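You operate a simulated robot arm through the tools that you are given. There is no shell and no other tool. Be economical: measure what you need, move in short steps, check, and stop when the job is done.

The job below is to be done with a simulated robot arm. You get a single attempt, and the scene is never put back.

TASK
Put the 19 mm socket from the counter over the hampers in the silver pet bowl and the 17 mm socket on top of the teal box. Open the upper bench drawer, take the cotton reel on the counter over the washer and put it away in the inside of the upper bench drawer, then shut the drawer. Fetch the detergent bottle that says "BIO" from the mending bench and stand it on top of the brown key stand. Open the lower bench drawer, put the L heel pad from the mending bench in the inside of the lower bench drawer, then shut the drawer. Do these in any order. Set down upright: detergent bottle, heel pad.
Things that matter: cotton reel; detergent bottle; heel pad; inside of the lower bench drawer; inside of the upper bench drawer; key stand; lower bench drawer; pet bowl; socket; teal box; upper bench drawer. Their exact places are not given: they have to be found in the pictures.

The check looks at the end state, three seconds after you hand in, the way a careful person would. Anything else that was tipped, shoved, dropped, spilled or broken makes it a failure.

THE ROBOT
A 7-joint arm with a fingered hand on a trunk, on a base that drives. Base frame: it is fixed to the floor where the robot stands at the start and does not move with it; the origin is under the middle of the robot, x ahead of it, y to its left, z up; the surface under the hand at the start is at about z = 0.9. Units: m, rad, N and s.
With the tool pointing down near the work surface it reaches from about 0.36 to 0.72 m from the robot's upright axis, wherever it stands. Its first joint turns from -1.204 to 3.002 rad. Places, roughly: cotton reel (3x3x4 cm) [0.5, -0.9, 0.9]; detergent bottle [0.5, -2.25, 1]; heel pad [0.5, -2.25, 1]; inside of the lower bench drawer [0.7, -2.8, 0.6]; inside of the upper bench drawer [0.7, -2.8, 0.7]; key stand (12x13x4 cm) [0.5, -2.6, 0.9]; lower bench drawer [0.6, -2.8, 0.6]; pet bowl (13x13x5 cm) [0.7, -0.3, 0.9]; socket [0.5, 0, 1]; teal box [0.5, -0.5, 1]; upper bench drawer [0.6, -2.8, 0.8]. Payload 3.4 kg.
Tool frame: the origin (TCP) lies between the finger pads and is the grasp point; the fingertips stand 0.025 m ahead of it; z points along the fingers, y is the line along which they close. Largest opening 0.088 m; the body of the gripper starts 0.029 m behind the TCP. The gripper is a hand of 4 fingers: y runs from the thumb to the fingers, the wrist lies at [-0.013, -0.097, -0.162] in the tool frame, and closing takes about 1.5 s.
Orientation is told as [roll, pitch, yaw] about the base's x, y, z axes, in that order, counted from this pose: with the fingers straight down and the wrist toward the robot, the tool's x, y and z point along [0, 1, 0], [1, 0, 0] and [0, 0, -1] of the base frame.

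THE INTERFACE
- The arm moves only by the tool apply_moves. Its arguments are lists of equal length, an entry for each row: "travel": the shift along the tool's x, y, z in m, a list of three; "dr": the turn, a rotation vector about the tool's x, y, z in rad, a list of three; "gripper": the gripper command, from -1 (shut) to 1 (fully open), values between in proportion. In form: {"travel": [[dx, dy, dz], ...], "dr": [[rx, ry, rz], ...], "gripper": [gripper, ...]}. A call has 1 to 20 rows; each row shifts and turns the commanded pose from where the row before left it, along the tool's axes as they then stand. Each row takes 0.2 s and may step no farther than 0.05 m and 0.15 rad from the row before; otherwise, or with a gripper value out of range, the whole call is refused. A pose out of reach is approached as far as the arm can. The call stops where the force on the tool passes 40 N (or 10 N more than at its start, if that is more) or the arm is blocked; 0.2 s more then pass. The fingers move at their own pace (about 0.108 m/s each) and stop on an object; they squeeze with about 29 N. The grip force told is the motor's: it shows also when the fingers shut on nothing. Time passes only in rows, and 0.2 s behind the last, so rows that do not move let the fingers close. It gives the time, the measured TCP pose, the force on the tool (base axes), the opening and the grip force at its end, in the units of the frame above (readings bear some noise), with the torque about the TCP (base axes, N m) and any sound that the robot's microphone picked up, and new pictures: "show" is both (left out), scene, wrist or none.
- Cameras (640 x 400 px; columns grow to the right, rows downward): "scene" is now at [0.1292, -0.0364, 1.4709]; the picture's right is [-0.42, -0.91, -0.00], its down [-0.53, 0.24, -0.81] and it looks along [0.74, -0.34, -0.58] (base axes); focal length 254 px, centre (320, 200). "wrist" rides on the gripper at [0.064, -0.083, -0.098] in the tool frame; the picture's right is [-0.62, 0.37, -0.69], its down [-0.71, -0.63, 0.30] and it looks along [-0.32, 0.68, 0.65] (tool axes); focal length 265 px, centre (320, 200).
- slide_trunk(by): slides the trunk up (or, below 0, down) by that many m; the arm and the scene camera ride with it, the base frame stays. It gives what a move gives, with no picture.
- base_move(legs): drives the robot by 1 to 6 legs, each [ahead, left, turn to the left] in m, m and rad, along the robot's own axes; the way and the turn of a leg run together, so that a leg with both is an arc; at most 1.5 m and 3.142 rad a leg. The arm and the cameras ride along, it lands a little off, and it stops where it bumps. It gives what a move gives, and a new picture of the scene camera.
- set_grasp(shape): the hand has 4 fingers and takes this shape, open, in about a second: jaw (thumb against the fingers, like two jaws); tri (thumb and two fingers); tip (a fingertip pinch); poke (one finger out to press); point (the index stretched); flat (the hand flat); cup (the hand cupped); fist (a fist). The gripper value then closes the fingers along that shape, each until it touches; the sizes above hold for jaw. It gives what a move gives, with no picture.
- aim_head(pan, tilt): turns the head with the scene camera to pan (to the left, within 1.501 rad either way) and tilt (down, from -0.506 to 1.204), counted from straight ahead of the robot. It gives what a move gives, and a new picture of the scene camera.
- locate(camera, pixels): for up to 12 pixels [column, row] of the newest picture of that camera ("zoom" is the newest enlarged one), the place [x, y, z] in the base frame of the surface seen there, good to about 0.002 m. It takes no simulated time.
- enlarge(camera, box): a new picture of the part [left, top, right, bottom] of that camera's present view, enlarged. It takes no simulated time.
- job_done(): hands the job in; it is judged then, once.

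Work in short steps. Measure before you move; look again where a grasp or a placing could have gone wrong, and mend it. You have 138 turns and 260 pictures in all, those below and enlarged ones among them. Open the gripper and draw the arm clear of the work before you hand the job in, unless the task says otherwise.

The tools are called as a command line: name --argument value ..., lists and objects as JSON in quotes. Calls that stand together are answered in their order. apply_moves: Moves the arm, as the interface text tells. Its arguments: {"type":"object","properties":{"travel":{"type":"array","items":{"type":"array","items":{"type":"number"}}},"dr":{"type":"array","items":{"type":"array","items":{"type":"number"}}},"gripper":{"type":"array","items":{"type":"number"}},"show":{"type":"string","enum":["both","scene","wrist","none"]}},"required":["travel","dr","gripper"]} The other tools are called the same way: slide_trunk (by) slides the trunk up or down; set_grasp (shape) gives the hand a shape; base_move (legs) drives the base; aim_head (pan, tilt) turns the head that bears the scene camera; locate (camera, pixels) gives the place of the surface under pixels of a picture; enlarge (camera, box) takes an enlarged picture of a part of a camera's view; job_done () hands the job in.

At the start:

```text
time_s: 0.0
position: [0.5095, -0.2018, 1.2035]
tool_rot: [0.002, -0.001, 0.0]
wrist_force: [0.3, 0.2, 0.0]
wrist_torque: [0.03, 0.02, -0.01]
opening: 0.0873
finger_force: 0.0
shape: jaw
trunk travel left (down, up): [-0.775, 0.065]
robot x, y, heading: [-0.0017, -0.0009, 0.002]
head pan, tilt: [-0.433, 0.618]
```

scene: 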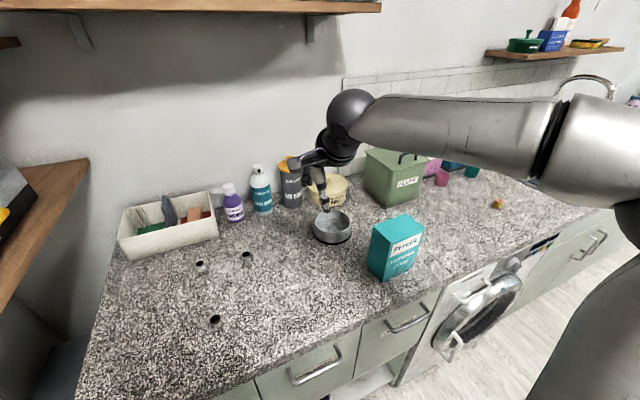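
wrist: 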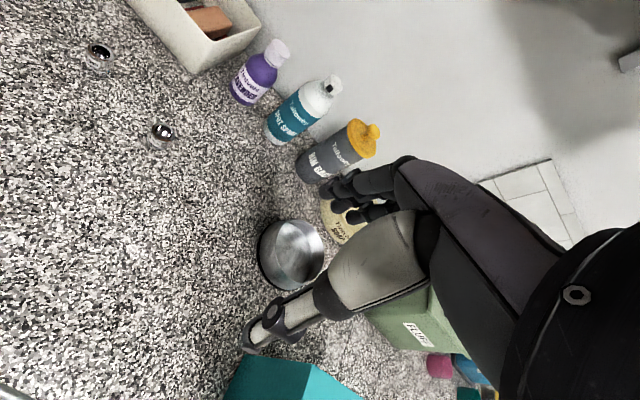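

The three sockets appear at (200,266), (247,258) and (215,320) in the scene. I enlarge that part and locate them with the bowl and box.

enlarge --camera "scene" --box '[180, 240, 276, 336]'

locate --camera "scene" --pixels '[[200, 264], [247, 254], [215, 318], [332, 232], [332, 214], [386, 222], [412, 217], [380, 235], [420, 228], [400, 226], [497, 204], [352, 235]]'

```text
4.17 times, centred on (228, 288) of scene
```

zoom: 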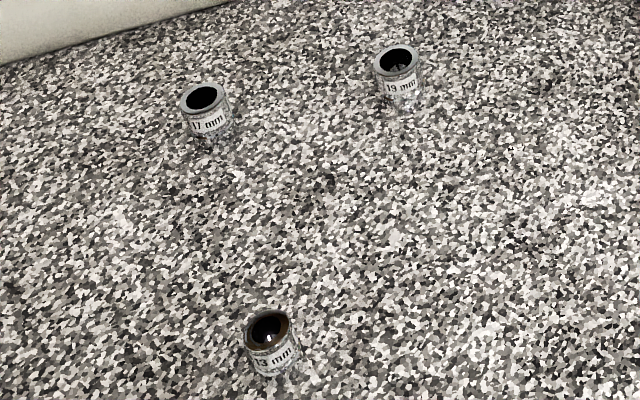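

```text
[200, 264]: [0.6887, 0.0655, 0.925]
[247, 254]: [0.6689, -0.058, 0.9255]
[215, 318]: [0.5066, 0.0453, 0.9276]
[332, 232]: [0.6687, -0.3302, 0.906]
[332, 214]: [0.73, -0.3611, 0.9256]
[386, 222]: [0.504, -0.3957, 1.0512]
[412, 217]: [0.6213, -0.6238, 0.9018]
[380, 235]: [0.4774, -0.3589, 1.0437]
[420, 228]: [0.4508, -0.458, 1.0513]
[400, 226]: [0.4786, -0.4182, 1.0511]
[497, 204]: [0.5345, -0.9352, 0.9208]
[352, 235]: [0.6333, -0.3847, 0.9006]
```

The right one reads 19 mm, the front 13 mm; the left could be 17 or 11, so I zoom closer on both candidates.

enlarge --camera "scene" --box '[188, 256, 214, 274]'

enlarge --camera "scene" --box '[234, 246, 260, 264]'

locate --camera "zoom" --pixels '[[320, 180], [320, 100], [320, 250], [280, 230], [370, 230], [320, 40], [240, 150], [400, 150]]'

```text
16.00 times, centred on (201, 265) of scene
```

zoom: 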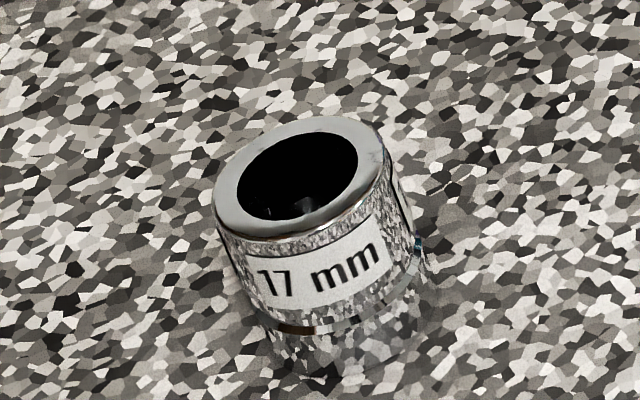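

```text
16.00 times, centred on (247, 255) of scene
```

zoom: 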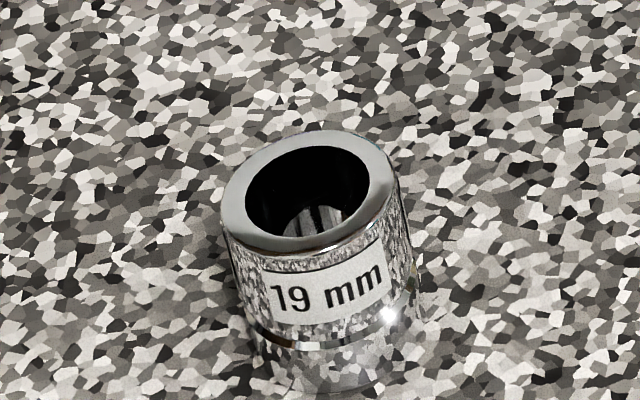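

```text
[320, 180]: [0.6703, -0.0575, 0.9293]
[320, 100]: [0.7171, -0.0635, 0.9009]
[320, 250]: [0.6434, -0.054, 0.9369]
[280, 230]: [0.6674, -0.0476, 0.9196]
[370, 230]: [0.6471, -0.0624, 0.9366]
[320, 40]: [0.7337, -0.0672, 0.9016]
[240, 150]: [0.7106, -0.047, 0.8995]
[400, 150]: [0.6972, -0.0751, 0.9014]
```

Labels are clear: 19 mm right, 17 mm left. I measure the 19 mm rim in this zoom, and the counter edge, bowl rim and box corners in the scene.

locate --camera "zoom" --pixels '[[232, 205], [387, 185], [330, 138], [285, 244], [240, 175], [375, 215], [330, 290]]'

locate --camera "scene" --pixels '[[374, 224], [404, 218], [422, 226], [390, 232], [325, 338], [400, 300], [318, 222], [347, 222], [335, 213], [330, 240], [345, 225], [300, 375]]'

enlarge --camera "scene" --box '[300, 195, 430, 285]'

```text
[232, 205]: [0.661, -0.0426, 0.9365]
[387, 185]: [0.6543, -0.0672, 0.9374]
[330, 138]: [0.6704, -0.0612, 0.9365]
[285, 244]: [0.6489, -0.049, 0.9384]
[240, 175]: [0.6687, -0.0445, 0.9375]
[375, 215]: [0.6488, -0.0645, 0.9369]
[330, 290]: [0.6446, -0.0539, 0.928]
```

```text
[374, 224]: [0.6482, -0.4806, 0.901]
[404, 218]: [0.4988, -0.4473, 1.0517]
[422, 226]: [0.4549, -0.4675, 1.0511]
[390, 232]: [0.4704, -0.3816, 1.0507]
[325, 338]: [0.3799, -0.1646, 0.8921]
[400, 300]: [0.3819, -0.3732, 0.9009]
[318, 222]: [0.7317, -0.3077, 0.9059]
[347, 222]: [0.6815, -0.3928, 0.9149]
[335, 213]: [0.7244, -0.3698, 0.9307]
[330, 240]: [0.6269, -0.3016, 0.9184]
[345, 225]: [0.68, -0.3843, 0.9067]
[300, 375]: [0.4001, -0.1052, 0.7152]
```

```text
4.44 times, centred on (365, 240) of scene
```

zoom: 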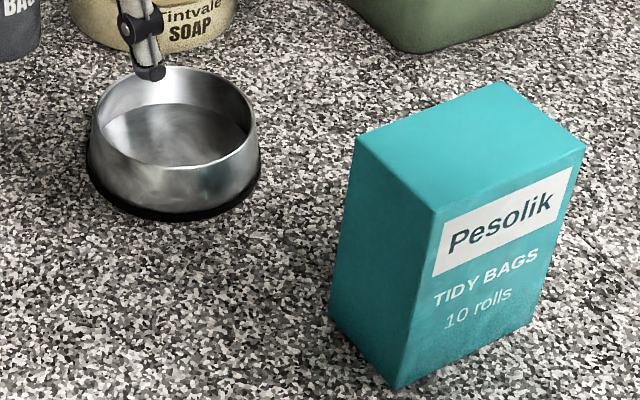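

I measure the box top corners and the bowl rim from the zoom.

locate --camera "zoom" --pixels '[[364, 140], [498, 87], [580, 148], [433, 207], [470, 145], [95, 105], [253, 110], [178, 70], [165, 168], [190, 140], [175, 215]]'

enlarge --camera "scene" --box '[188, 256, 214, 274]'

locate --camera "zoom" --pixels '[[222, 190], [378, 150], [310, 120], [285, 228], [320, 290]]'

```text
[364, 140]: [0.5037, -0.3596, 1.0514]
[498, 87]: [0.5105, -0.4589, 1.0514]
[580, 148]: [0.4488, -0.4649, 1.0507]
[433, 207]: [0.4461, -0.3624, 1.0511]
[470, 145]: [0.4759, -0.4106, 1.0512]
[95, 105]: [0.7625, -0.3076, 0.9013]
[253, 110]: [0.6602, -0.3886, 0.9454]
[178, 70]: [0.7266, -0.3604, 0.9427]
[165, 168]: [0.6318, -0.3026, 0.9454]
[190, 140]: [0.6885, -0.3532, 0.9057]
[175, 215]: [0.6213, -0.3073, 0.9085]
```

```text
16.00 times, centred on (201, 265) of scene
```

zoom: 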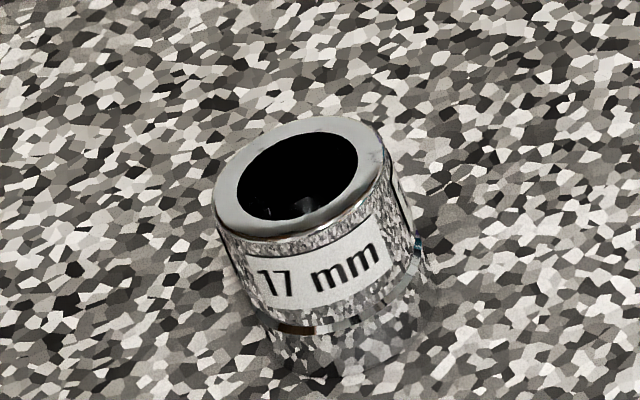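

```text
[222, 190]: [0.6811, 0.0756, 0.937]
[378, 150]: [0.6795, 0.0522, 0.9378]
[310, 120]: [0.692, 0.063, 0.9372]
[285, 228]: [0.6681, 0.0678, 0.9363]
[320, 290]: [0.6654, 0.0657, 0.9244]
```

17 mm centre is (0.680, 0.065), 19 mm centre (0.659, -0.055), bowl centre about (0.679, -0.331), box top centre (0.477, -0.411, 1.051). I set the tri shape for the small sockets and move high above the 17 mm one.

set_grasp --shape "tri"

apply_moves --travel '[[0.045, 0.028, 0.0], [0.045, 0.028, 0.0], [0.045, 0.028, 0.0], [0.045, 0.029, 0.0], [0.044, 0.029, 0.01], [0.043, 0.0285, 0.02], [0, 0, 0.04], [0, 0, 0.04], [0, 0, 0.04], [0, 0, 0]]' --dr '[[0, 0, 0], [0, 0, 0], [0, 0, 0], [0, 0, 0], [0, 0, 0], [0, 0, 0], [0, 0, 0], [0, 0, 0], [0, 0, 0], [0, 0, 0]]' --gripper '[1, 1, 1, 1, 1, 1, 1, 1, 1, 1]'

```text
time_s: 0.9
position: [0.5103, -0.203, 1.203]
tool_rot: [0.0, 0.0, -0.001]
wrist_force: [0.2, -0.3, 0.1]
wrist_torque: [0.04, -0.03, 0.02]
opening: 0.0878
finger_force: 0.1
shape: tri
trunk travel left (down, up): [-0.775, 0.065]
robot x, y, heading: [0.0005, -0.0034, -0.001]
head pan, tilt: [-0.433, 0.618]
```

```text
refused: row 1 steps farther than a row can; nothing moved
```

The rows were over 0.05 m in norm, so I split the same travel into smaller steps.

apply_moves --travel '[[0.0383, 0.0244, 0.0], [0.0383, 0.0244, 0.0], [0.0383, 0.0244, 0.0], [0.0383, 0.0244, 0.0], [0.0383, 0.0244, 0.01], [0.0383, 0.0244, 0.02], [0.0383, 0.0244, 0.01], [0, 0, 0.04], [0, 0, 0.04], [0, 0, 0.03], [0, 0, 0]]' --dr '[[0, 0, 0], [0, 0, 0], [0, 0, 0], [0, 0, 0], [0, 0, 0], [0, 0, 0], [0, 0, 0], [0, 0, 0], [0, 0, 0], [0, 0, 0], [0, 0, 0]]' --gripper '[1, 1, 1, 1, 1, 1, 1, 1, 1, 1, 1]'

```text
time_s: 3.3
position: [0.6729, 0.064, 1.0487]
tool_rot: [0.001, 0.0, 0.0]
wrist_force: [-0.2, 0.5, -0.6]
wrist_torque: [0.02, 0.03, -0.02]
opening: 0.0882
finger_force: 0.1
shape: tri
out of reach, approached as far as the arm can: row 7
trunk travel left (down, up): [-0.775, 0.065]
robot x, y, heading: [0.002, -0.0007, -0.005]
head pan, tilt: [-0.433, 0.618]
```

scene: 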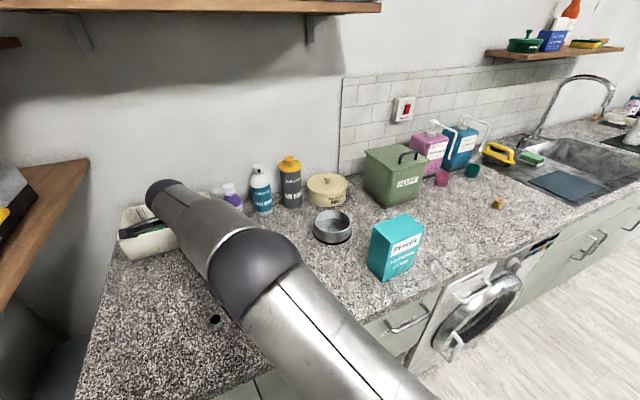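
wrist: 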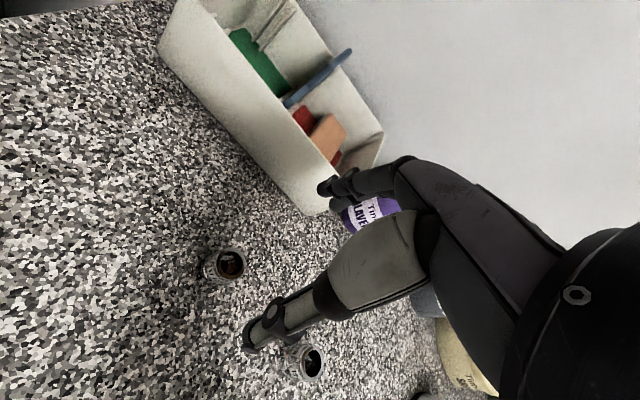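

The hand is above the 17 mm socket (wrist view (225,263)). I check the clearance to the organiser box behind it.

locate --camera "wrist" --pixels '[[310, 212], [328, 195], [225, 130], [165, 40], [225, 263], [305, 360], [345, 225], [335, 185], [260, 340]]'

```text
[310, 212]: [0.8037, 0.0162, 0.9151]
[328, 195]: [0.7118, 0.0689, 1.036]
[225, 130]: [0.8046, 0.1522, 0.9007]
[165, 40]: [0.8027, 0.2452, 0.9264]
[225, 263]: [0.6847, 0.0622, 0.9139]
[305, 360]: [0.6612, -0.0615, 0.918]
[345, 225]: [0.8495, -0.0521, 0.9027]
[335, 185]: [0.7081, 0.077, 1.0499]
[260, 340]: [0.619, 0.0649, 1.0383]
```

Organiser front is at x 0.804, so there is room. I descend to z≈0.94 and close.

apply_moves --travel '[[0.001, 0.004, 0.035], [0, 0.004, 0.035], [0, 0, 0.035], [0, 0, 0]]' --dr '[[0, 0, 0], [0, 0, 0], [0, 0, 0], [0, 0, 0]]' --gripper '[1, 1, 1, 1]'

```text
time_s: 4.3
position: [0.679, 0.0633, 0.9472]
tool_rot: [-0.001, 0.001, 0.0]
wrist_force: [0.2, 1.1, -0.3]
wrist_torque: [-0.01, 0.02, -0.01]
opening: 0.0878
finger_force: 0.1
shape: tri
trunk travel left (down, up): [-0.775, 0.065]
robot x, y, heading: [0.001, -0.0007, 0.002]
head pan, tilt: [-0.433, 0.618]
```

scene: 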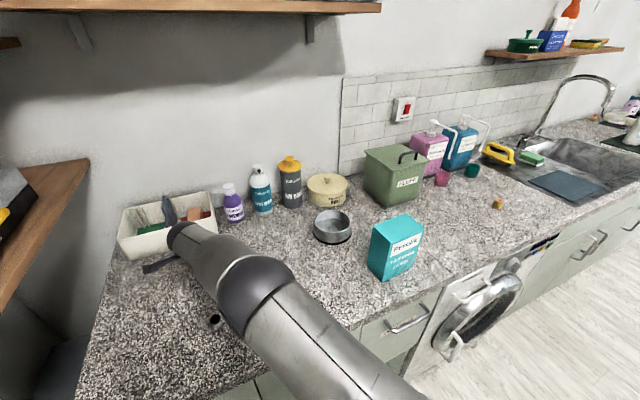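
wrist: 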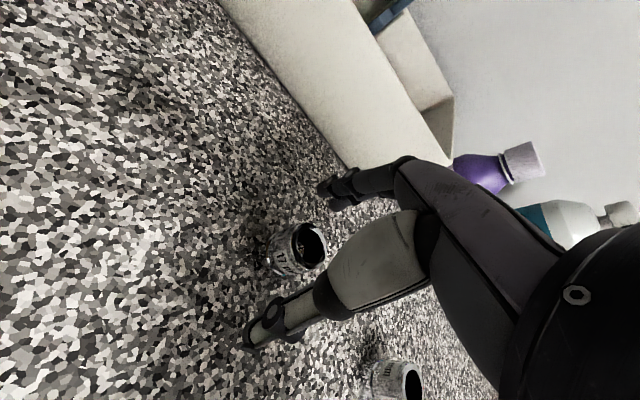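

The socket (wrist (300,248)) is between thumb and fingers. I lower a few mm and close.

apply_moves --travel '[[0.001, 0.001, 0.006], [0, 0, 0], [0, 0, 0], [0, 0, 0], [0, 0, 0], [0, 0, 0], [0, 0, 0], [0, 0, 0], [0, 0, 0], [0, 0, 0]]' --dr '[[0, 0, 0], [0, 0, 0], [0, 0, 0], [0, 0, 0], [0, 0, 0], [0, 0, 0], [0, 0, 0], [0, 0, 0], [0, 0, 0], [0, 0, 0]]' --gripper '[1, 0.6, 0.2, 0, -0.2, -0.5, -1, -1, -1, -1]' --show "wrist"

```text
time_s: 6.5
position: [0.6804, 0.0647, 0.9399]
tool_rot: [0.0, 0.0, 0.0]
wrist_force: [-0.4, 0.4, 0.4]
wrist_torque: [0.02, 0.04, -0.03]
opening: 0.0168
finger_force: 28.8
shape: tri
trunk travel left (down, up): [-0.775, 0.065]
robot x, y, heading: [-0.0009, 0.0009, -0.004]
head pan, tilt: [-0.433, 0.618]
```

wrist: 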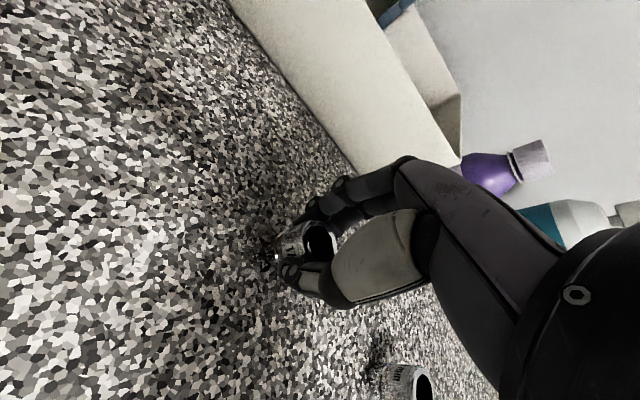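

It is held (opening 0.017, 29 N). I lift while retracting, then carry toward the teal box top.

apply_moves --travel '[[0, 0, -0.04], [0, -0.015, -0.04], [0, -0.03, -0.035], [0, -0.03, -0.035], [0, -0.03, -0.035], [0, -0.03, -0.03], [0, -0.03, 0], [-0.04, -0.02, 0], [-0.045, -0.018, 0], [-0.049, 0, 0], [-0.049, 0, 0], [-0.049, 0, 0], [-0.049, 0, 0], [-0.049, 0, 0], [-0.049, 0, 0], [-0.049, 0, 0], [-0.048, 0, 0], [0, 0, 0]]' --dr '[[0, 0, 0], [0, 0, 0], [0, 0, 0], [0, 0, 0], [0, 0, 0], [0, 0, 0], [0, 0, 0], [0, 0, 0], [0, 0, 0], [0, 0, 0], [0, 0, 0], [0, 0, 0], [0, 0, 0], [0, 0, 0], [0, 0, 0], [0, 0, 0], [0, 0, 0], [0, 0, 0]]' --gripper '[-1, -1, -1, -1, -1, -1, -1, -1, -1, -1, -1, -1, -1, -1, -1, -1, -1, -1]'

```text
time_s: 7.6
position: [0.5772, 0.0502, 0.9718]
tool_rot: [0.016, 0.249, -0.033]
wrist_force: [0.6, 0.9, -1.0]
wrist_torque: [-0.01, 0.01, -0.03]
opening: 0.0168
finger_force: 29.1
shape: tri
trunk travel left (down, up): [-0.775, 0.065]
robot x, y, heading: [-0.0019, -0.0013, 0.001]
head pan, tilt: [-0.433, 0.618]
stopped in row 5: the arm was blocked; the commanded pose is now the measured one
```

scene: 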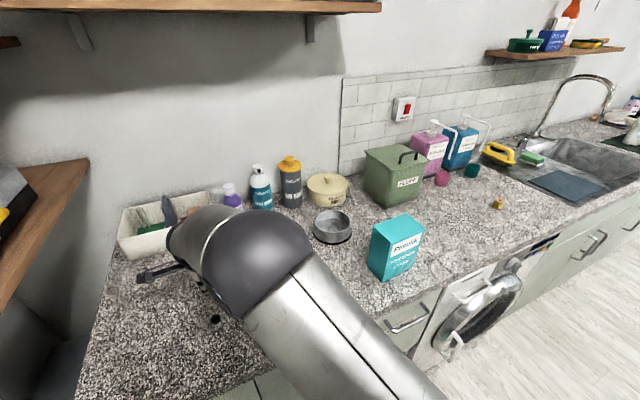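
wrist: 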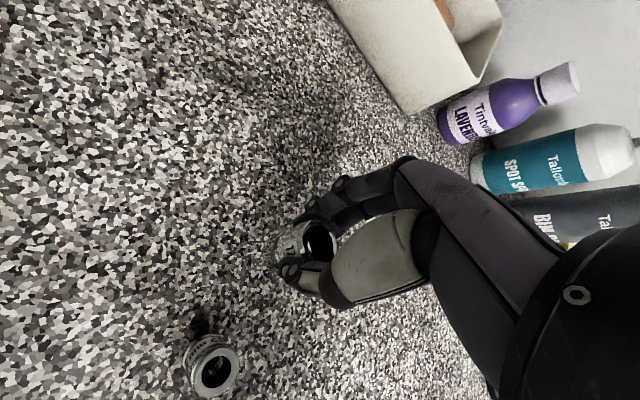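

The arm lagged/blocked while retracting low, leaving a 0.25 rad pitch; the socket is still held. I lift gently and rotate back to level.

apply_moves --travel '[[0, 0, -0.02], [0, 0, -0.03], [0, 0, -0.03], [0, 0, -0.03], [0, 0, -0.03], [0, 0, -0.03], [0, 0, 0]]' --dr '[[0, 0, 0], [-0.05, 0, 0], [-0.08, 0, 0], [-0.08, 0, 0], [-0.04, 0, 0], [0, 0, 0], [0, 0, 0]]' --gripper '[-1, -1, -1, -1, -1, -1, -1]'

```text
time_s: 8.8
position: [0.5899, 0.0311, 1.0135]
tool_rot: [0.043, 0.185, -0.074]
wrist_force: [0.4, 0.7, -1.6]
wrist_torque: [-0.02, 0.03, 0.03]
opening: 0.0164
finger_force: 29.2
shape: tri
trunk travel left (down, up): [-0.775, 0.065]
robot x, y, heading: [-0.0015, 0.0003, 0.001]
head pan, tilt: [-0.433, 0.618]
stopped in row 5: the arm was blocked; the commanded pose is now the measured one
```

scene: 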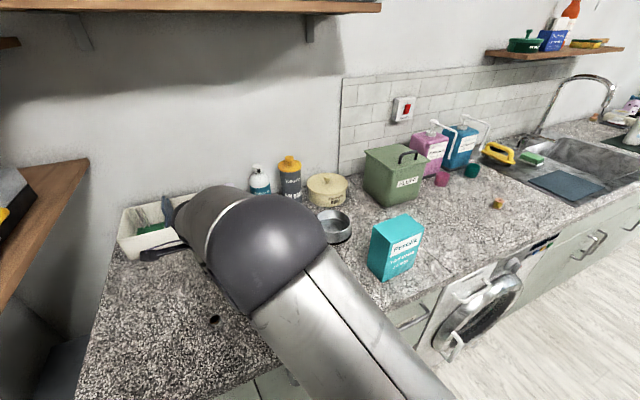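
wrist: 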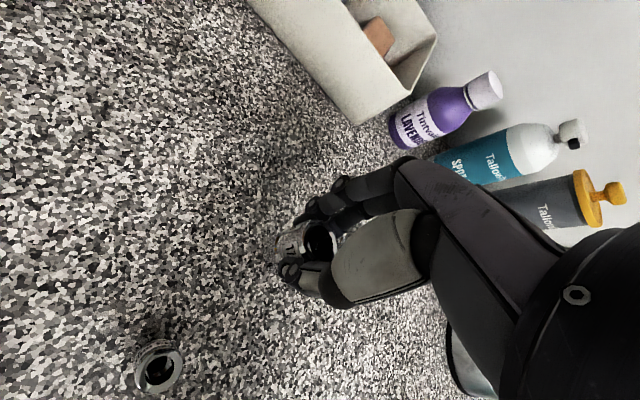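

The arm moves but lags near its stretched pose, so I use smaller steps upward with slow levelling.

apply_moves --travel '[[0, 0, -0.012], [0, 0, -0.012], [0, 0, -0.012], [0, 0, -0.012], [0, 0, -0.012], [0, 0, -0.012], [0, 0, -0.012], [0, 0, -0.012], [0, 0, -0.012], [0, 0, -0.012], [0, 0, 0], [0, 0, 0]]' --dr '[[0, 0, 0], [0, 0, 0], [-0.02, 0, 0], [-0.02, 0, 0], [-0.02, 0, 0], [-0.02, 0, 0], [-0.02, 0, 0], [-0.02, 0, 0], [-0.02, 0, 0], [-0.02, 0, 0], [-0.02, 0, 0], [0, 0, 0]]' --gripper '[-1, -1, -1, -1, -1, -1, -1, -1, -1, -1, -1, -1]'

```text
time_s: 11.4
position: [0.6075, 0.0214, 1.1369]
tool_rot: [0.055, 0.003, -0.092]
wrist_force: [-0.5, 0.0, -1.1]
wrist_torque: [0.01, 0.0, 0.01]
opening: 0.0165
finger_force: 28.8
shape: tri
trunk travel left (down, up): [-0.775, 0.065]
robot x, y, heading: [-0.0003, -0.001, 0.005]
head pan, tilt: [-0.433, 0.618]
```

scene: 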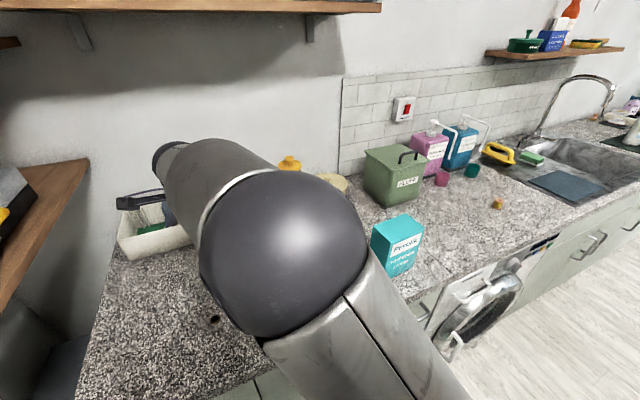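
wrist: 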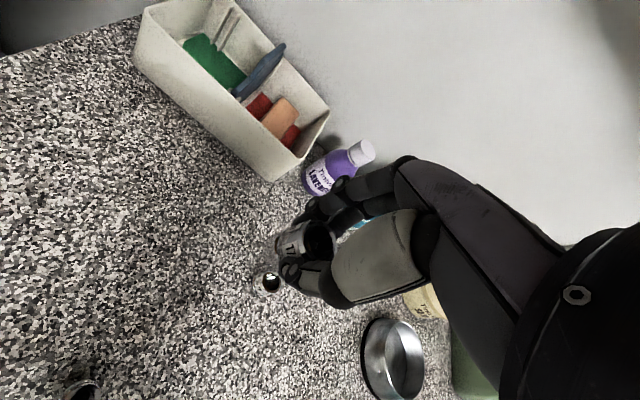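

Clear now. I level the tool and carry above the teal box.

apply_moves --travel '[[0, 0, -0.015], [0, 0, -0.015], [-0.03, -0.01, 0], [-0.03, -0.01, 0], [-0.03, -0.01, 0], [-0.03, -0.01, 0], [-0.03, -0.01, 0], [-0.03, -0.01, 0], [-0.03, -0.01, 0], [-0.03, -0.01, 0], [-0.03, -0.01, 0], [-0.03, -0.01, 0], [-0.03, -0.01, 0], [-0.03, -0.01, 0], [-0.03, -0.01, 0], [-0.03, 0, 0], [-0.012, 0, 0], [0, 0, 0]]' --dr '[[0, -0.03, 0], [0, -0.025, 0], [0, 0, -0.03], [0, 0, -0.03], [0, 0, -0.03], [0, 0, 0], [0, 0, 0], [0, 0, 0], [0, 0, 0], [0, 0, 0], [0, 0, 0], [0, 0, 0], [0, 0, 0], [0, 0, 0], [0, 0, 0], [0, 0, 0], [0, 0, 0], [0, 0, 0]]' --gripper '[-1, -1, -1, -1, -1, -1, -1, -1, -1, -1, -1, -1, -1, -1, -1, -1, -1, -1]'

```text
time_s: 15.2
position: [0.4731, -0.401, 1.1724]
tool_rot: [-0.016, 0.005, 0.015]
wrist_force: [-0.4, -0.6, -0.7]
wrist_torque: [0.07, 0.01, 0.01]
opening: 0.0165
finger_force: 29.0
shape: tri
trunk travel left (down, up): [-0.775, 0.065]
robot x, y, heading: [-0.0001, -0.0007, -0.002]
head pan, tilt: [-0.433, 0.618]
```

scene: 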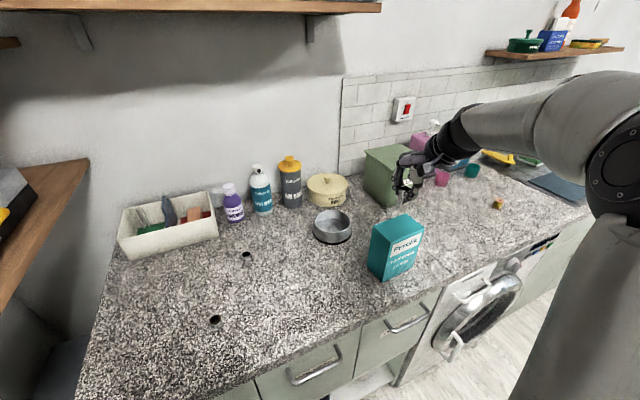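
wrist: 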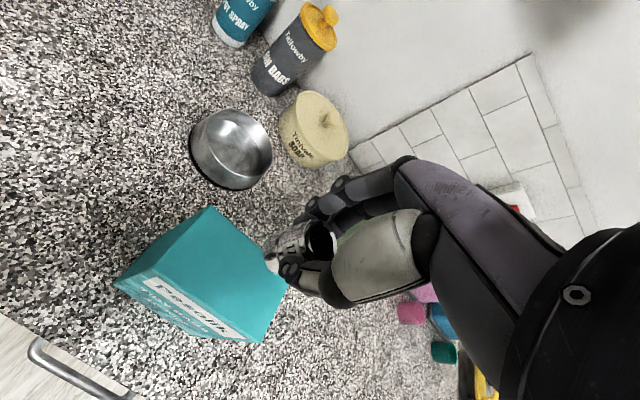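

Above the box. I lower to just over contact height and look closely.

apply_moves --travel '[[-0.01, 0.004, 0.02], [0, 0, 0.025], [0, 0, 0.025], [0, 0, 0]]' --dr '[[0, 0.016, 0], [0, 0, 0.015], [0, 0, 0], [0, 0, 0]]' --gripper '[-1, -1, -1, -1]' --show "none"

enlarge --camera "scene" --box '[360, 150, 450, 240]'

enlarge --camera "wrist" --box '[200, 150, 380, 330]'

```text
time_s: 16.2
position: [0.4771, -0.413, 1.1039]
tool_rot: [-0.003, 0.004, 0.0]
wrist_force: [0.0, 0.1, -0.8]
wrist_torque: [0.0, -0.01, 0.01]
opening: 0.0166
finger_force: 28.7
shape: tri
trunk travel left (down, up): [-0.775, 0.065]
robot x, y, heading: [-0.001, 0.002, 0.003]
head pan, tilt: [-0.433, 0.618]
```

```text
4.44 times, centred on (405, 195) of scene
```

zoom: 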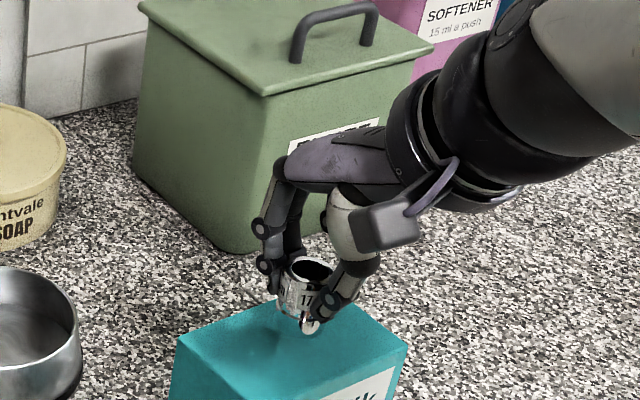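

```text
2.22 times, centred on (290, 240) of wrist
```

zoom: 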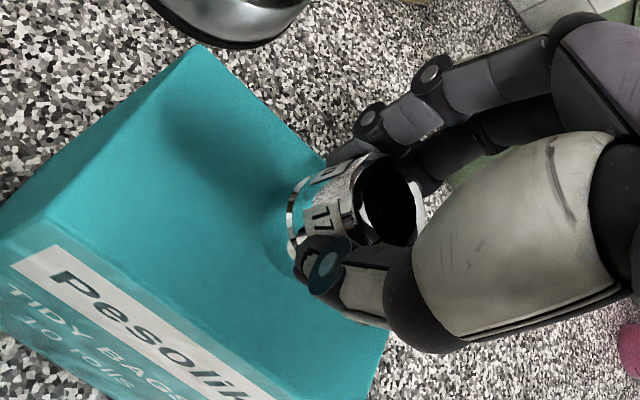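

I check where the held socket's body lies over the box.

locate --camera "zoom" --pixels '[[352, 215], [322, 215], [298, 205], [292, 240], [418, 200], [385, 155], [330, 165], [385, 340], [325, 155], [200, 50], [50, 225]]'

```text
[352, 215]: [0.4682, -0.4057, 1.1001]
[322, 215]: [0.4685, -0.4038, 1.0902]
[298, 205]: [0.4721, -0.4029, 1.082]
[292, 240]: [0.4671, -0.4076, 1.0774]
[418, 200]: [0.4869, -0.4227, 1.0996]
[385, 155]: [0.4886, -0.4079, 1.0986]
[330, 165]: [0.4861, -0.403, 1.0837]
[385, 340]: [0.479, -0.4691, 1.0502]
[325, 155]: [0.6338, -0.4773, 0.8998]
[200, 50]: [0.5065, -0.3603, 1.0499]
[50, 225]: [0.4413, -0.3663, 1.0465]
```

The socket is centred (0.478,-0.413), bottom about 12 mm above the box. I lower 12 mm and release gently.

apply_moves --travel '[[0, 0, 0.006], [0, 0, 0.005], [0, 0, 0.001], [0, 0, 0]]' --dr '[[0, 0, 0], [0, 0, 0], [0, 0, 0], [0, 0, 0]]' --gripper '[-1, -1, -1, -1]' --show "none"

enlarge --camera "wrist" --box '[200, 150, 380, 330]'

locate --camera "zoom" --pixels '[[352, 215], [322, 215], [418, 200], [385, 155]]'

```text
time_s: 17.2
position: [0.4788, -0.4146, 1.0907]
tool_rot: [-0.001, 0.004, 0.001]
wrist_force: [-0.3, -0.5, -0.1]
wrist_torque: [0.02, 0.03, 0.01]
opening: 0.0166
finger_force: 28.9
shape: tri
trunk travel left (down, up): [-0.775, 0.065]
robot x, y, heading: [-0.0027, 0.0006, 0.001]
head pan, tilt: [-0.433, 0.618]
```

```text
2.22 times, centred on (290, 240) of wrist
```

zoom: 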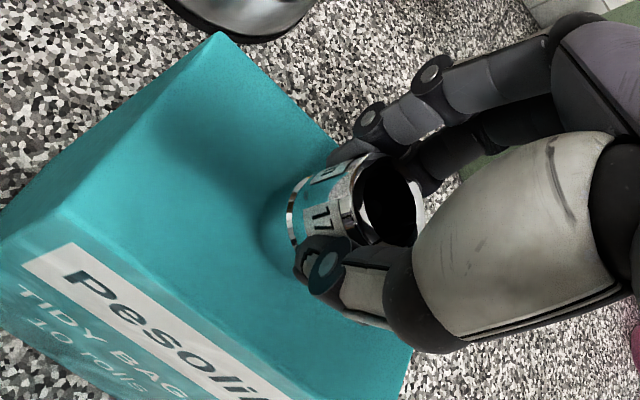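

```text
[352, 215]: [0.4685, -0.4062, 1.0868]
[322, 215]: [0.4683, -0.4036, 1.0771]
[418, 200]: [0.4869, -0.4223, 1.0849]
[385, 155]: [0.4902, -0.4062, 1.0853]
```

The rim is at 1.086, so the bottom is in contact. I open and rise.

apply_moves --travel '[[0, 0, 0], [0, 0, 0], [0, 0, 0], [0, 0, 0], [0, 0, 0], [0, 0, -0.01], [0, 0, -0.02], [0, 0, -0.03], [0, 0, -0.03], [0, 0, -0.03], [0, 0, 0]]' --dr '[[0, 0, 0], [0, 0, 0], [0, 0, 0], [0, 0, 0], [0, 0, 0], [0, 0, 0], [0, 0, 0], [0, 0, 0], [0, 0, 0], [0, 0, 0], [0, 0, 0]]' --gripper '[-0.7, -0.4, -0.1, 0.2, 0.4, 0.4, 0.4, 0.4, 0.6, 0.6, 0.6]'

```text
time_s: 19.6
position: [0.4803, -0.4152, 1.2118]
tool_rot: [-0.001, 0.004, 0.001]
wrist_force: [-0.5, 0.2, 0.1]
wrist_torque: [0.04, 0.0, 0.01]
opening: 0.0702
finger_force: 0.0
shape: tri
trunk travel left (down, up): [-0.775, 0.065]
robot x, y, heading: [0.0014, -0.0013, -0.002]
head pan, tilt: [-0.433, 0.618]
```

scene: 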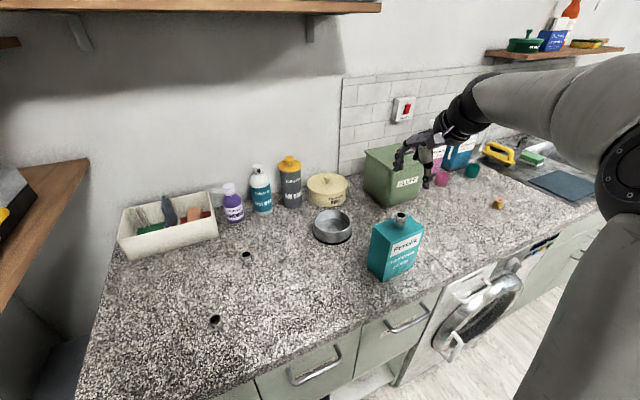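
wrist: 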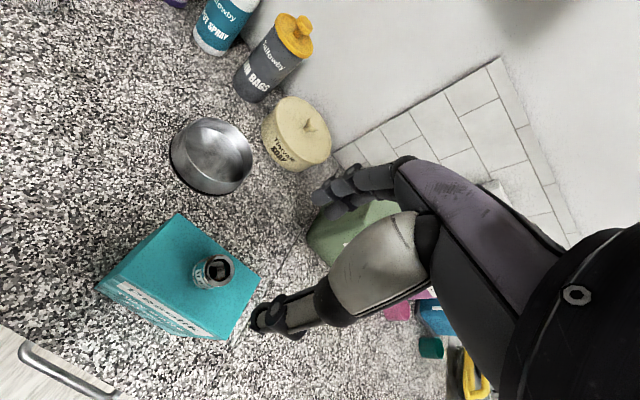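

The 17 mm socket stands on the box ((213,270) in the wrist view). The bowl is 0.756 m away, so I bring the arm back to the middle and drive 0.2 m right.

apply_moves --travel '[[0.04, 0, 0], [0.045, 0, 0], [0.045, 0, 0], [0.045, 0, 0], [0.045, 0, 0], [0, 0, 0]]' --dr '[[0, 0, 0], [0, 0, 0], [0, 0, 0], [0, 0, 0], [0, 0, 0], [0, 0, 0]]' --gripper '[0.6, 0.6, 0.6, 0.6, 0.6, 0.6]' --show "none"

base_move --legs '[[0.02, -0.2, 0]]'

```text
time_s: 21.0
position: [0.4851, -0.2048, 1.2064]
tool_rot: [0.007, 0.004, -0.004]
wrist_force: [0.5, -0.1, 0.1]
wrist_torque: [-0.04, -0.01, 0.0]
opening: 0.07
finger_force: 0.1
shape: tri
out of reach, approached as far as the arm can: row 5
trunk travel left (down, up): [-0.775, 0.065]
robot x, y, heading: [-0.0023, 0.0003, 0.005]
head pan, tilt: [-0.433, 0.618]
```

```text
time_s: 22.6
position: [0.5035, -0.4096, 1.2069]
tool_rot: [0.006, 0.003, -0.005]
wrist_force: [-1.1, 0.7, 0.5]
wrist_torque: [0.05, -0.01, -0.03]
opening: 0.0698
finger_force: 0.0
shape: tri
trunk travel left (down, up): [-0.775, 0.065]
robot x, y, heading: [0.0205, -0.2012, -0.006]
head pan, tilt: [-0.433, 0.618]
```

scene: 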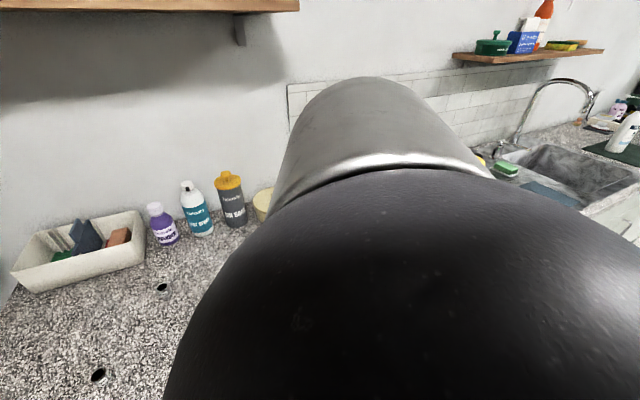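

The elbow is up near the camera, so I move outward over the 19 mm socket at height in moderate steps.

apply_moves --travel '[[0.02, 0.015, 0.02], [0.03, 0.015, 0.02], [0.03, 0.015, 0.02], [0.03, 0.015, 0.02], [0.03, 0.015, 0.02], [0.03, 0.015, 0.02], [0.03, 0.015, 0.01], [0.03, 0.015, 0], [0.03, 0.015, 0], [0.03, 0.01, 0], [0.03, 0.01, 0], [0.03, 0, 0], [0, 0, 0]]' --dr '[[0, 0, 0], [0, 0, 0], [0, 0, 0], [0, 0, 0], [0, 0, 0], [0, 0, 0], [0, 0, 0], [0, 0, 0], [0, 0, 0], [0, 0, 0], [0, 0, 0], [0, 0, 0], [0, 0, 0]]' --gripper '[0.8, 0.8, 0.8, 0.8, 0.8, 0.8, 0.8, 0.8, 0.8, 0.8, 0.8, 0.8, 0.8]'

```text
time_s: 25.4
position: [0.661, -0.0614, 1.078]
tool_rot: [0.004, 0.003, -0.008]
wrist_force: [0.8, 0.3, 0.3]
wrist_torque: [-0.02, -0.03, 0.01]
opening: 0.0794
finger_force: 0.1
shape: tri
trunk travel left (down, up): [-0.775, 0.065]
robot x, y, heading: [0.0157, -0.2054, -0.003]
head pan, tilt: [-0.433, 0.618]
```

scene: 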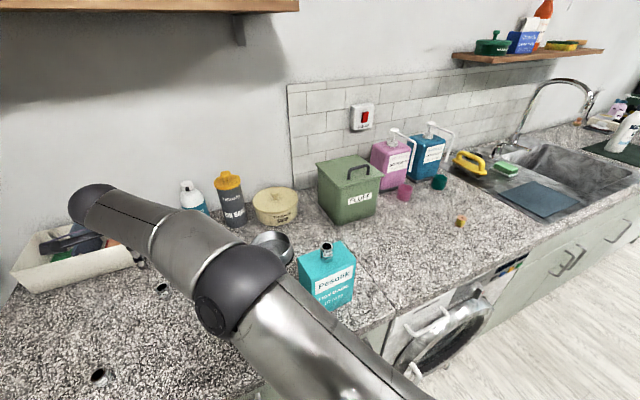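
wrist: 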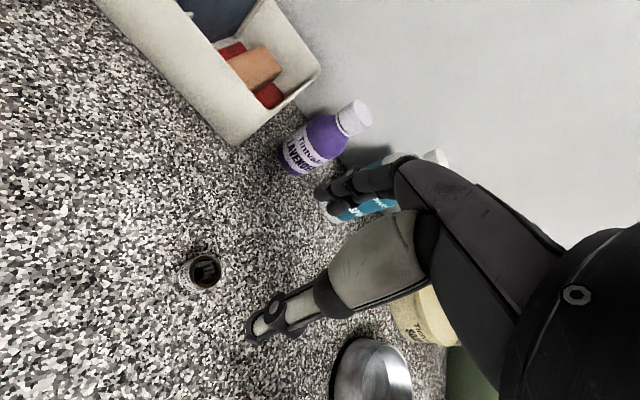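

The socket sits at wrist (203,270), in line. I descend to z≈0.94.

apply_moves --travel '[[0.006, -0.001, 0.03], [0, 0, 0.03], [0, 0, 0.03], [0, 0, 0.03], [0, 0, 0.016], [0, 0, 0]]' --dr '[[0, 0, 0], [0, 0, 0], [0, 0, 0], [0, 0, 0], [0, 0, 0], [0, 0, 0]]' --gripper '[0.8, 0.8, 0.8, 0.8, 0.8, 0.8]' --show "wrist"

```text
time_s: 26.8
position: [0.6587, -0.0556, 0.9399]
tool_rot: [0.004, 0.002, -0.005]
wrist_force: [-0.2, 0.6, 0.1]
wrist_torque: [0.02, -0.04, -0.03]
opening: 0.0793
finger_force: 0.1
shape: tri
trunk travel left (down, up): [-0.775, 0.065]
robot x, y, heading: [0.0197, -0.204, -0.003]
head pan, tilt: [-0.433, 0.618]
```

wrist: 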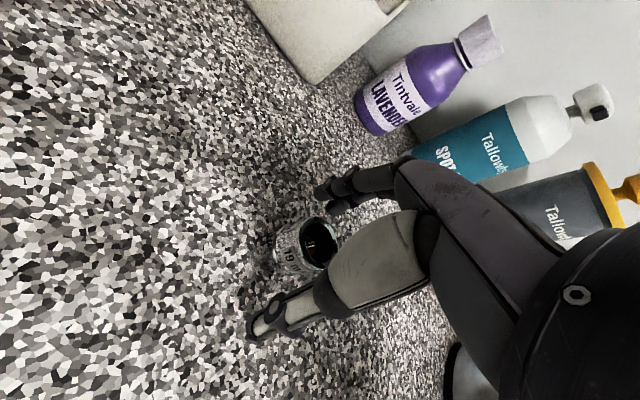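

Aligned; I close and lift slowly.

apply_moves --travel '[[0, 0, 0], [0, 0, 0], [0, 0, 0], [0, 0, 0], [0, 0, 0], [0, 0, 0], [0, 0, 0], [0, 0, 0], [0, 0, -0.015], [0, 0, -0.02], [0, 0, -0.02], [0, 0, -0.02], [0, 0, -0.02], [0, 0, -0.02], [0, 0, 0]]' --dr '[[0, 0, 0], [0, 0, 0], [0, 0, 0], [0, 0, 0], [0, 0, 0], [0, 0, 0], [0, 0, 0], [0, 0, 0], [0, 0, 0], [0, 0, 0], [0, 0, 0], [0, 0, 0], [0, 0, 0], [0, 0, 0], [0, 0, 0]]' --gripper '[0.5, 0.2, 0, -0.2, -0.6, -1, -1, -1, -1, -1, -1, -1, -1, -1, -1]'

```text
time_s: 30.0
position: [0.6609, -0.0526, 1.0583]
tool_rot: [0.005, 0.003, -0.006]
wrist_force: [-0.8, 0.0, -0.7]
wrist_torque: [0.0, -0.01, 0.01]
opening: 0.0177
finger_force: 29.1
shape: tri
trunk travel left (down, up): [-0.775, 0.065]
robot x, y, heading: [0.0237, -0.2051, -0.008]
head pan, tilt: [-0.433, 0.618]
```

scene: 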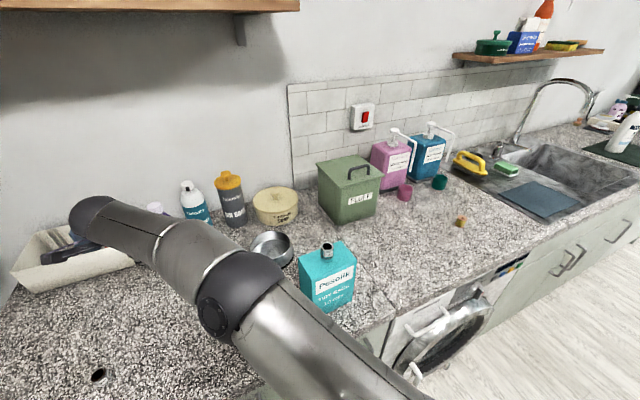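
wrist: 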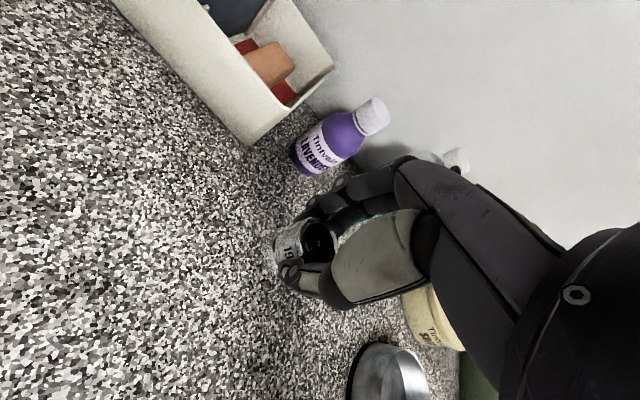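

Held. I check tub and bin clearance near the bowl before crossing.

locate --camera "scene" --pixels '[[278, 200], [278, 220], [228, 175], [232, 222], [190, 185], [357, 165], [325, 200], [272, 258], [250, 245], [291, 243], [270, 233]]'

```text
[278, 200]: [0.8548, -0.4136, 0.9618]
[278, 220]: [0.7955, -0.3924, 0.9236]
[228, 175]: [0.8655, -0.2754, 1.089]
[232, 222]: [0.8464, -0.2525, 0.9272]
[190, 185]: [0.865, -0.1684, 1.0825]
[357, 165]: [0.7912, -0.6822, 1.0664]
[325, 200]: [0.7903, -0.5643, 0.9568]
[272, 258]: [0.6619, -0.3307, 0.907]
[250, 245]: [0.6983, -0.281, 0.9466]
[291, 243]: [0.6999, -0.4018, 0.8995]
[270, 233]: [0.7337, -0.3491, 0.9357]
```

All clear at z 1.06. I carry over to the bowl centre (0.679, -0.334).

apply_moves --travel '[[-0.03, 0, 0], [-0.03, 0.002, 0], [-0.03, 0.002, 0], [-0.03, 0.002, 0], [-0.03, 0.002, 0], [-0.03, 0.002, 0], [-0.03, 0.002, 0], [-0.03, 0.002, 0], [-0.03, 0.002, 0], [-0.012, 0.002, 0], [0, 0, 0], [0, 0, 0]]' --dr '[[0, 0, 0], [0, 0, 0], [0, 0, 0], [0, 0, 0], [0, 0, 0], [0, 0, 0], [0, 0, 0], [0, 0, 0], [0, 0, 0], [0, 0, 0], [0, 0, 0], [0, 0, 0]]' --gripper '[-1, -1, -1, -1, -1, -1, -1, -1, -1, -1, -1, -1]'

```text
time_s: 32.6
position: [0.6759, -0.336, 1.0547]
tool_rot: [0.006, 0.005, -0.005]
wrist_force: [-0.7, 0.3, -0.4]
wrist_torque: [-0.01, -0.01, -0.01]
opening: 0.0177
finger_force: 29.0
shape: tri
trunk travel left (down, up): [-0.775, 0.065]
robot x, y, heading: [0.0186, -0.2033, -0.008]
head pan, tilt: [-0.433, 0.618]
```

scene: 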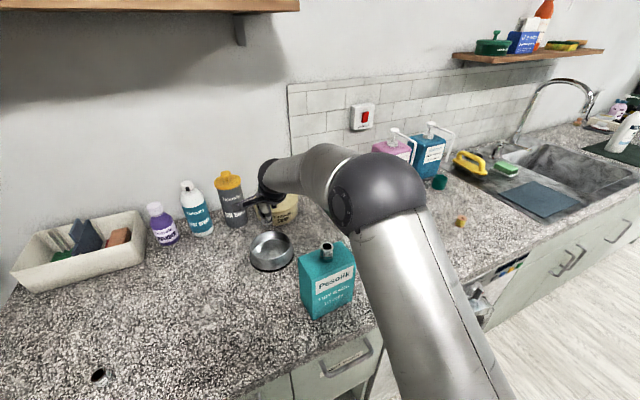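
wrist: 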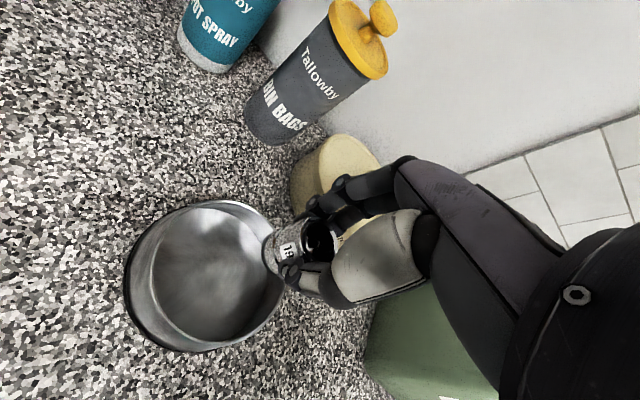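

Above the bowl. I lower to TCP z≈0.96 and inspect.

apply_moves --travel '[[0.001, 0.002, 0.025], [0, 0, 0.025], [0, 0, 0.025], [0, 0, 0.018], [0, 0, 0]]' --dr '[[0, 0, 0], [0, 0, 0], [0, 0, 0], [0, 0, 0], [0, 0, 0]]' --gripper '[-1, -1, -1, -1, -1]'

enlarge --camera "scene" --box '[220, 190, 380, 290]'

```text
time_s: 33.8
position: [0.6772, -0.3328, 0.9611]
tool_rot: [0.005, 0.003, -0.005]
wrist_force: [0.5, -1.0, -1.2]
wrist_torque: [-0.03, 0.03, 0.01]
opening: 0.0175
finger_force: 28.6
shape: tri
trunk travel left (down, up): [-0.775, 0.065]
robot x, y, heading: [0.0196, -0.2097, -0.003]
head pan, tilt: [-0.433, 0.618]
```

scene: 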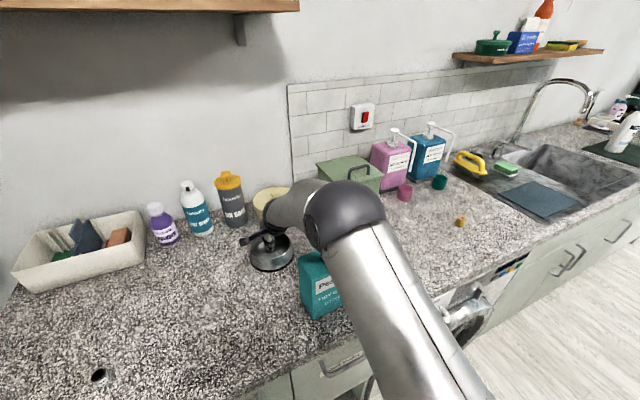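
wrist: 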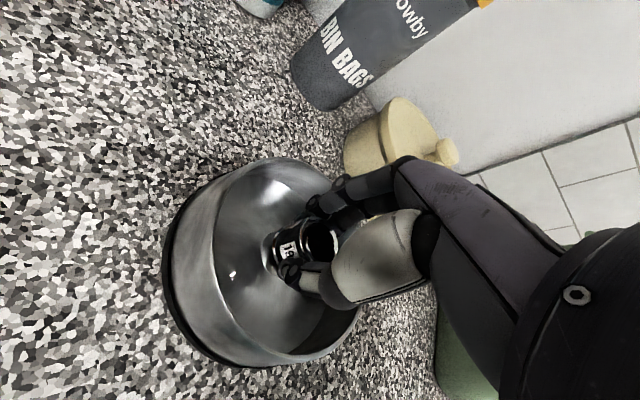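

```text
4.00 times, centred on (300, 240) of scene
```

zoom: 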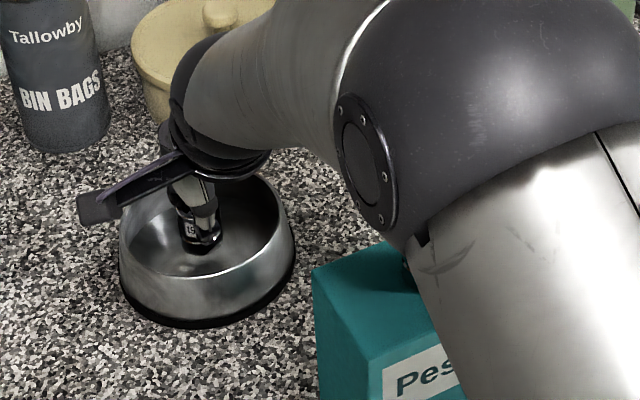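

Inside the bowl nicely. I check how near the forearm is to the socket on the box.

locate --camera "zoom" --pixels '[[380, 210], [415, 255], [430, 320], [440, 380], [405, 275], [410, 290], [340, 90], [450, 100]]'

enlarge --camera "scene" --box '[300, 230, 360, 300]'

```text
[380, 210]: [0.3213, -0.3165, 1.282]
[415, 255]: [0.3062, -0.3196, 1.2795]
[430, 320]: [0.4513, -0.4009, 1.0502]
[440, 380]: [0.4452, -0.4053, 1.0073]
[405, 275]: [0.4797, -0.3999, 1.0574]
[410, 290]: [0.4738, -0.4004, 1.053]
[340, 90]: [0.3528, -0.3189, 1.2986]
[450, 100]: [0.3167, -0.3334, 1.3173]
```

```text
5.71 times, centred on (330, 265) of scene
```

zoom: 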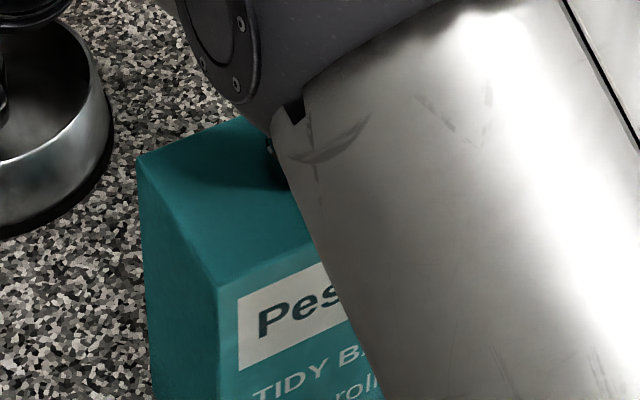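

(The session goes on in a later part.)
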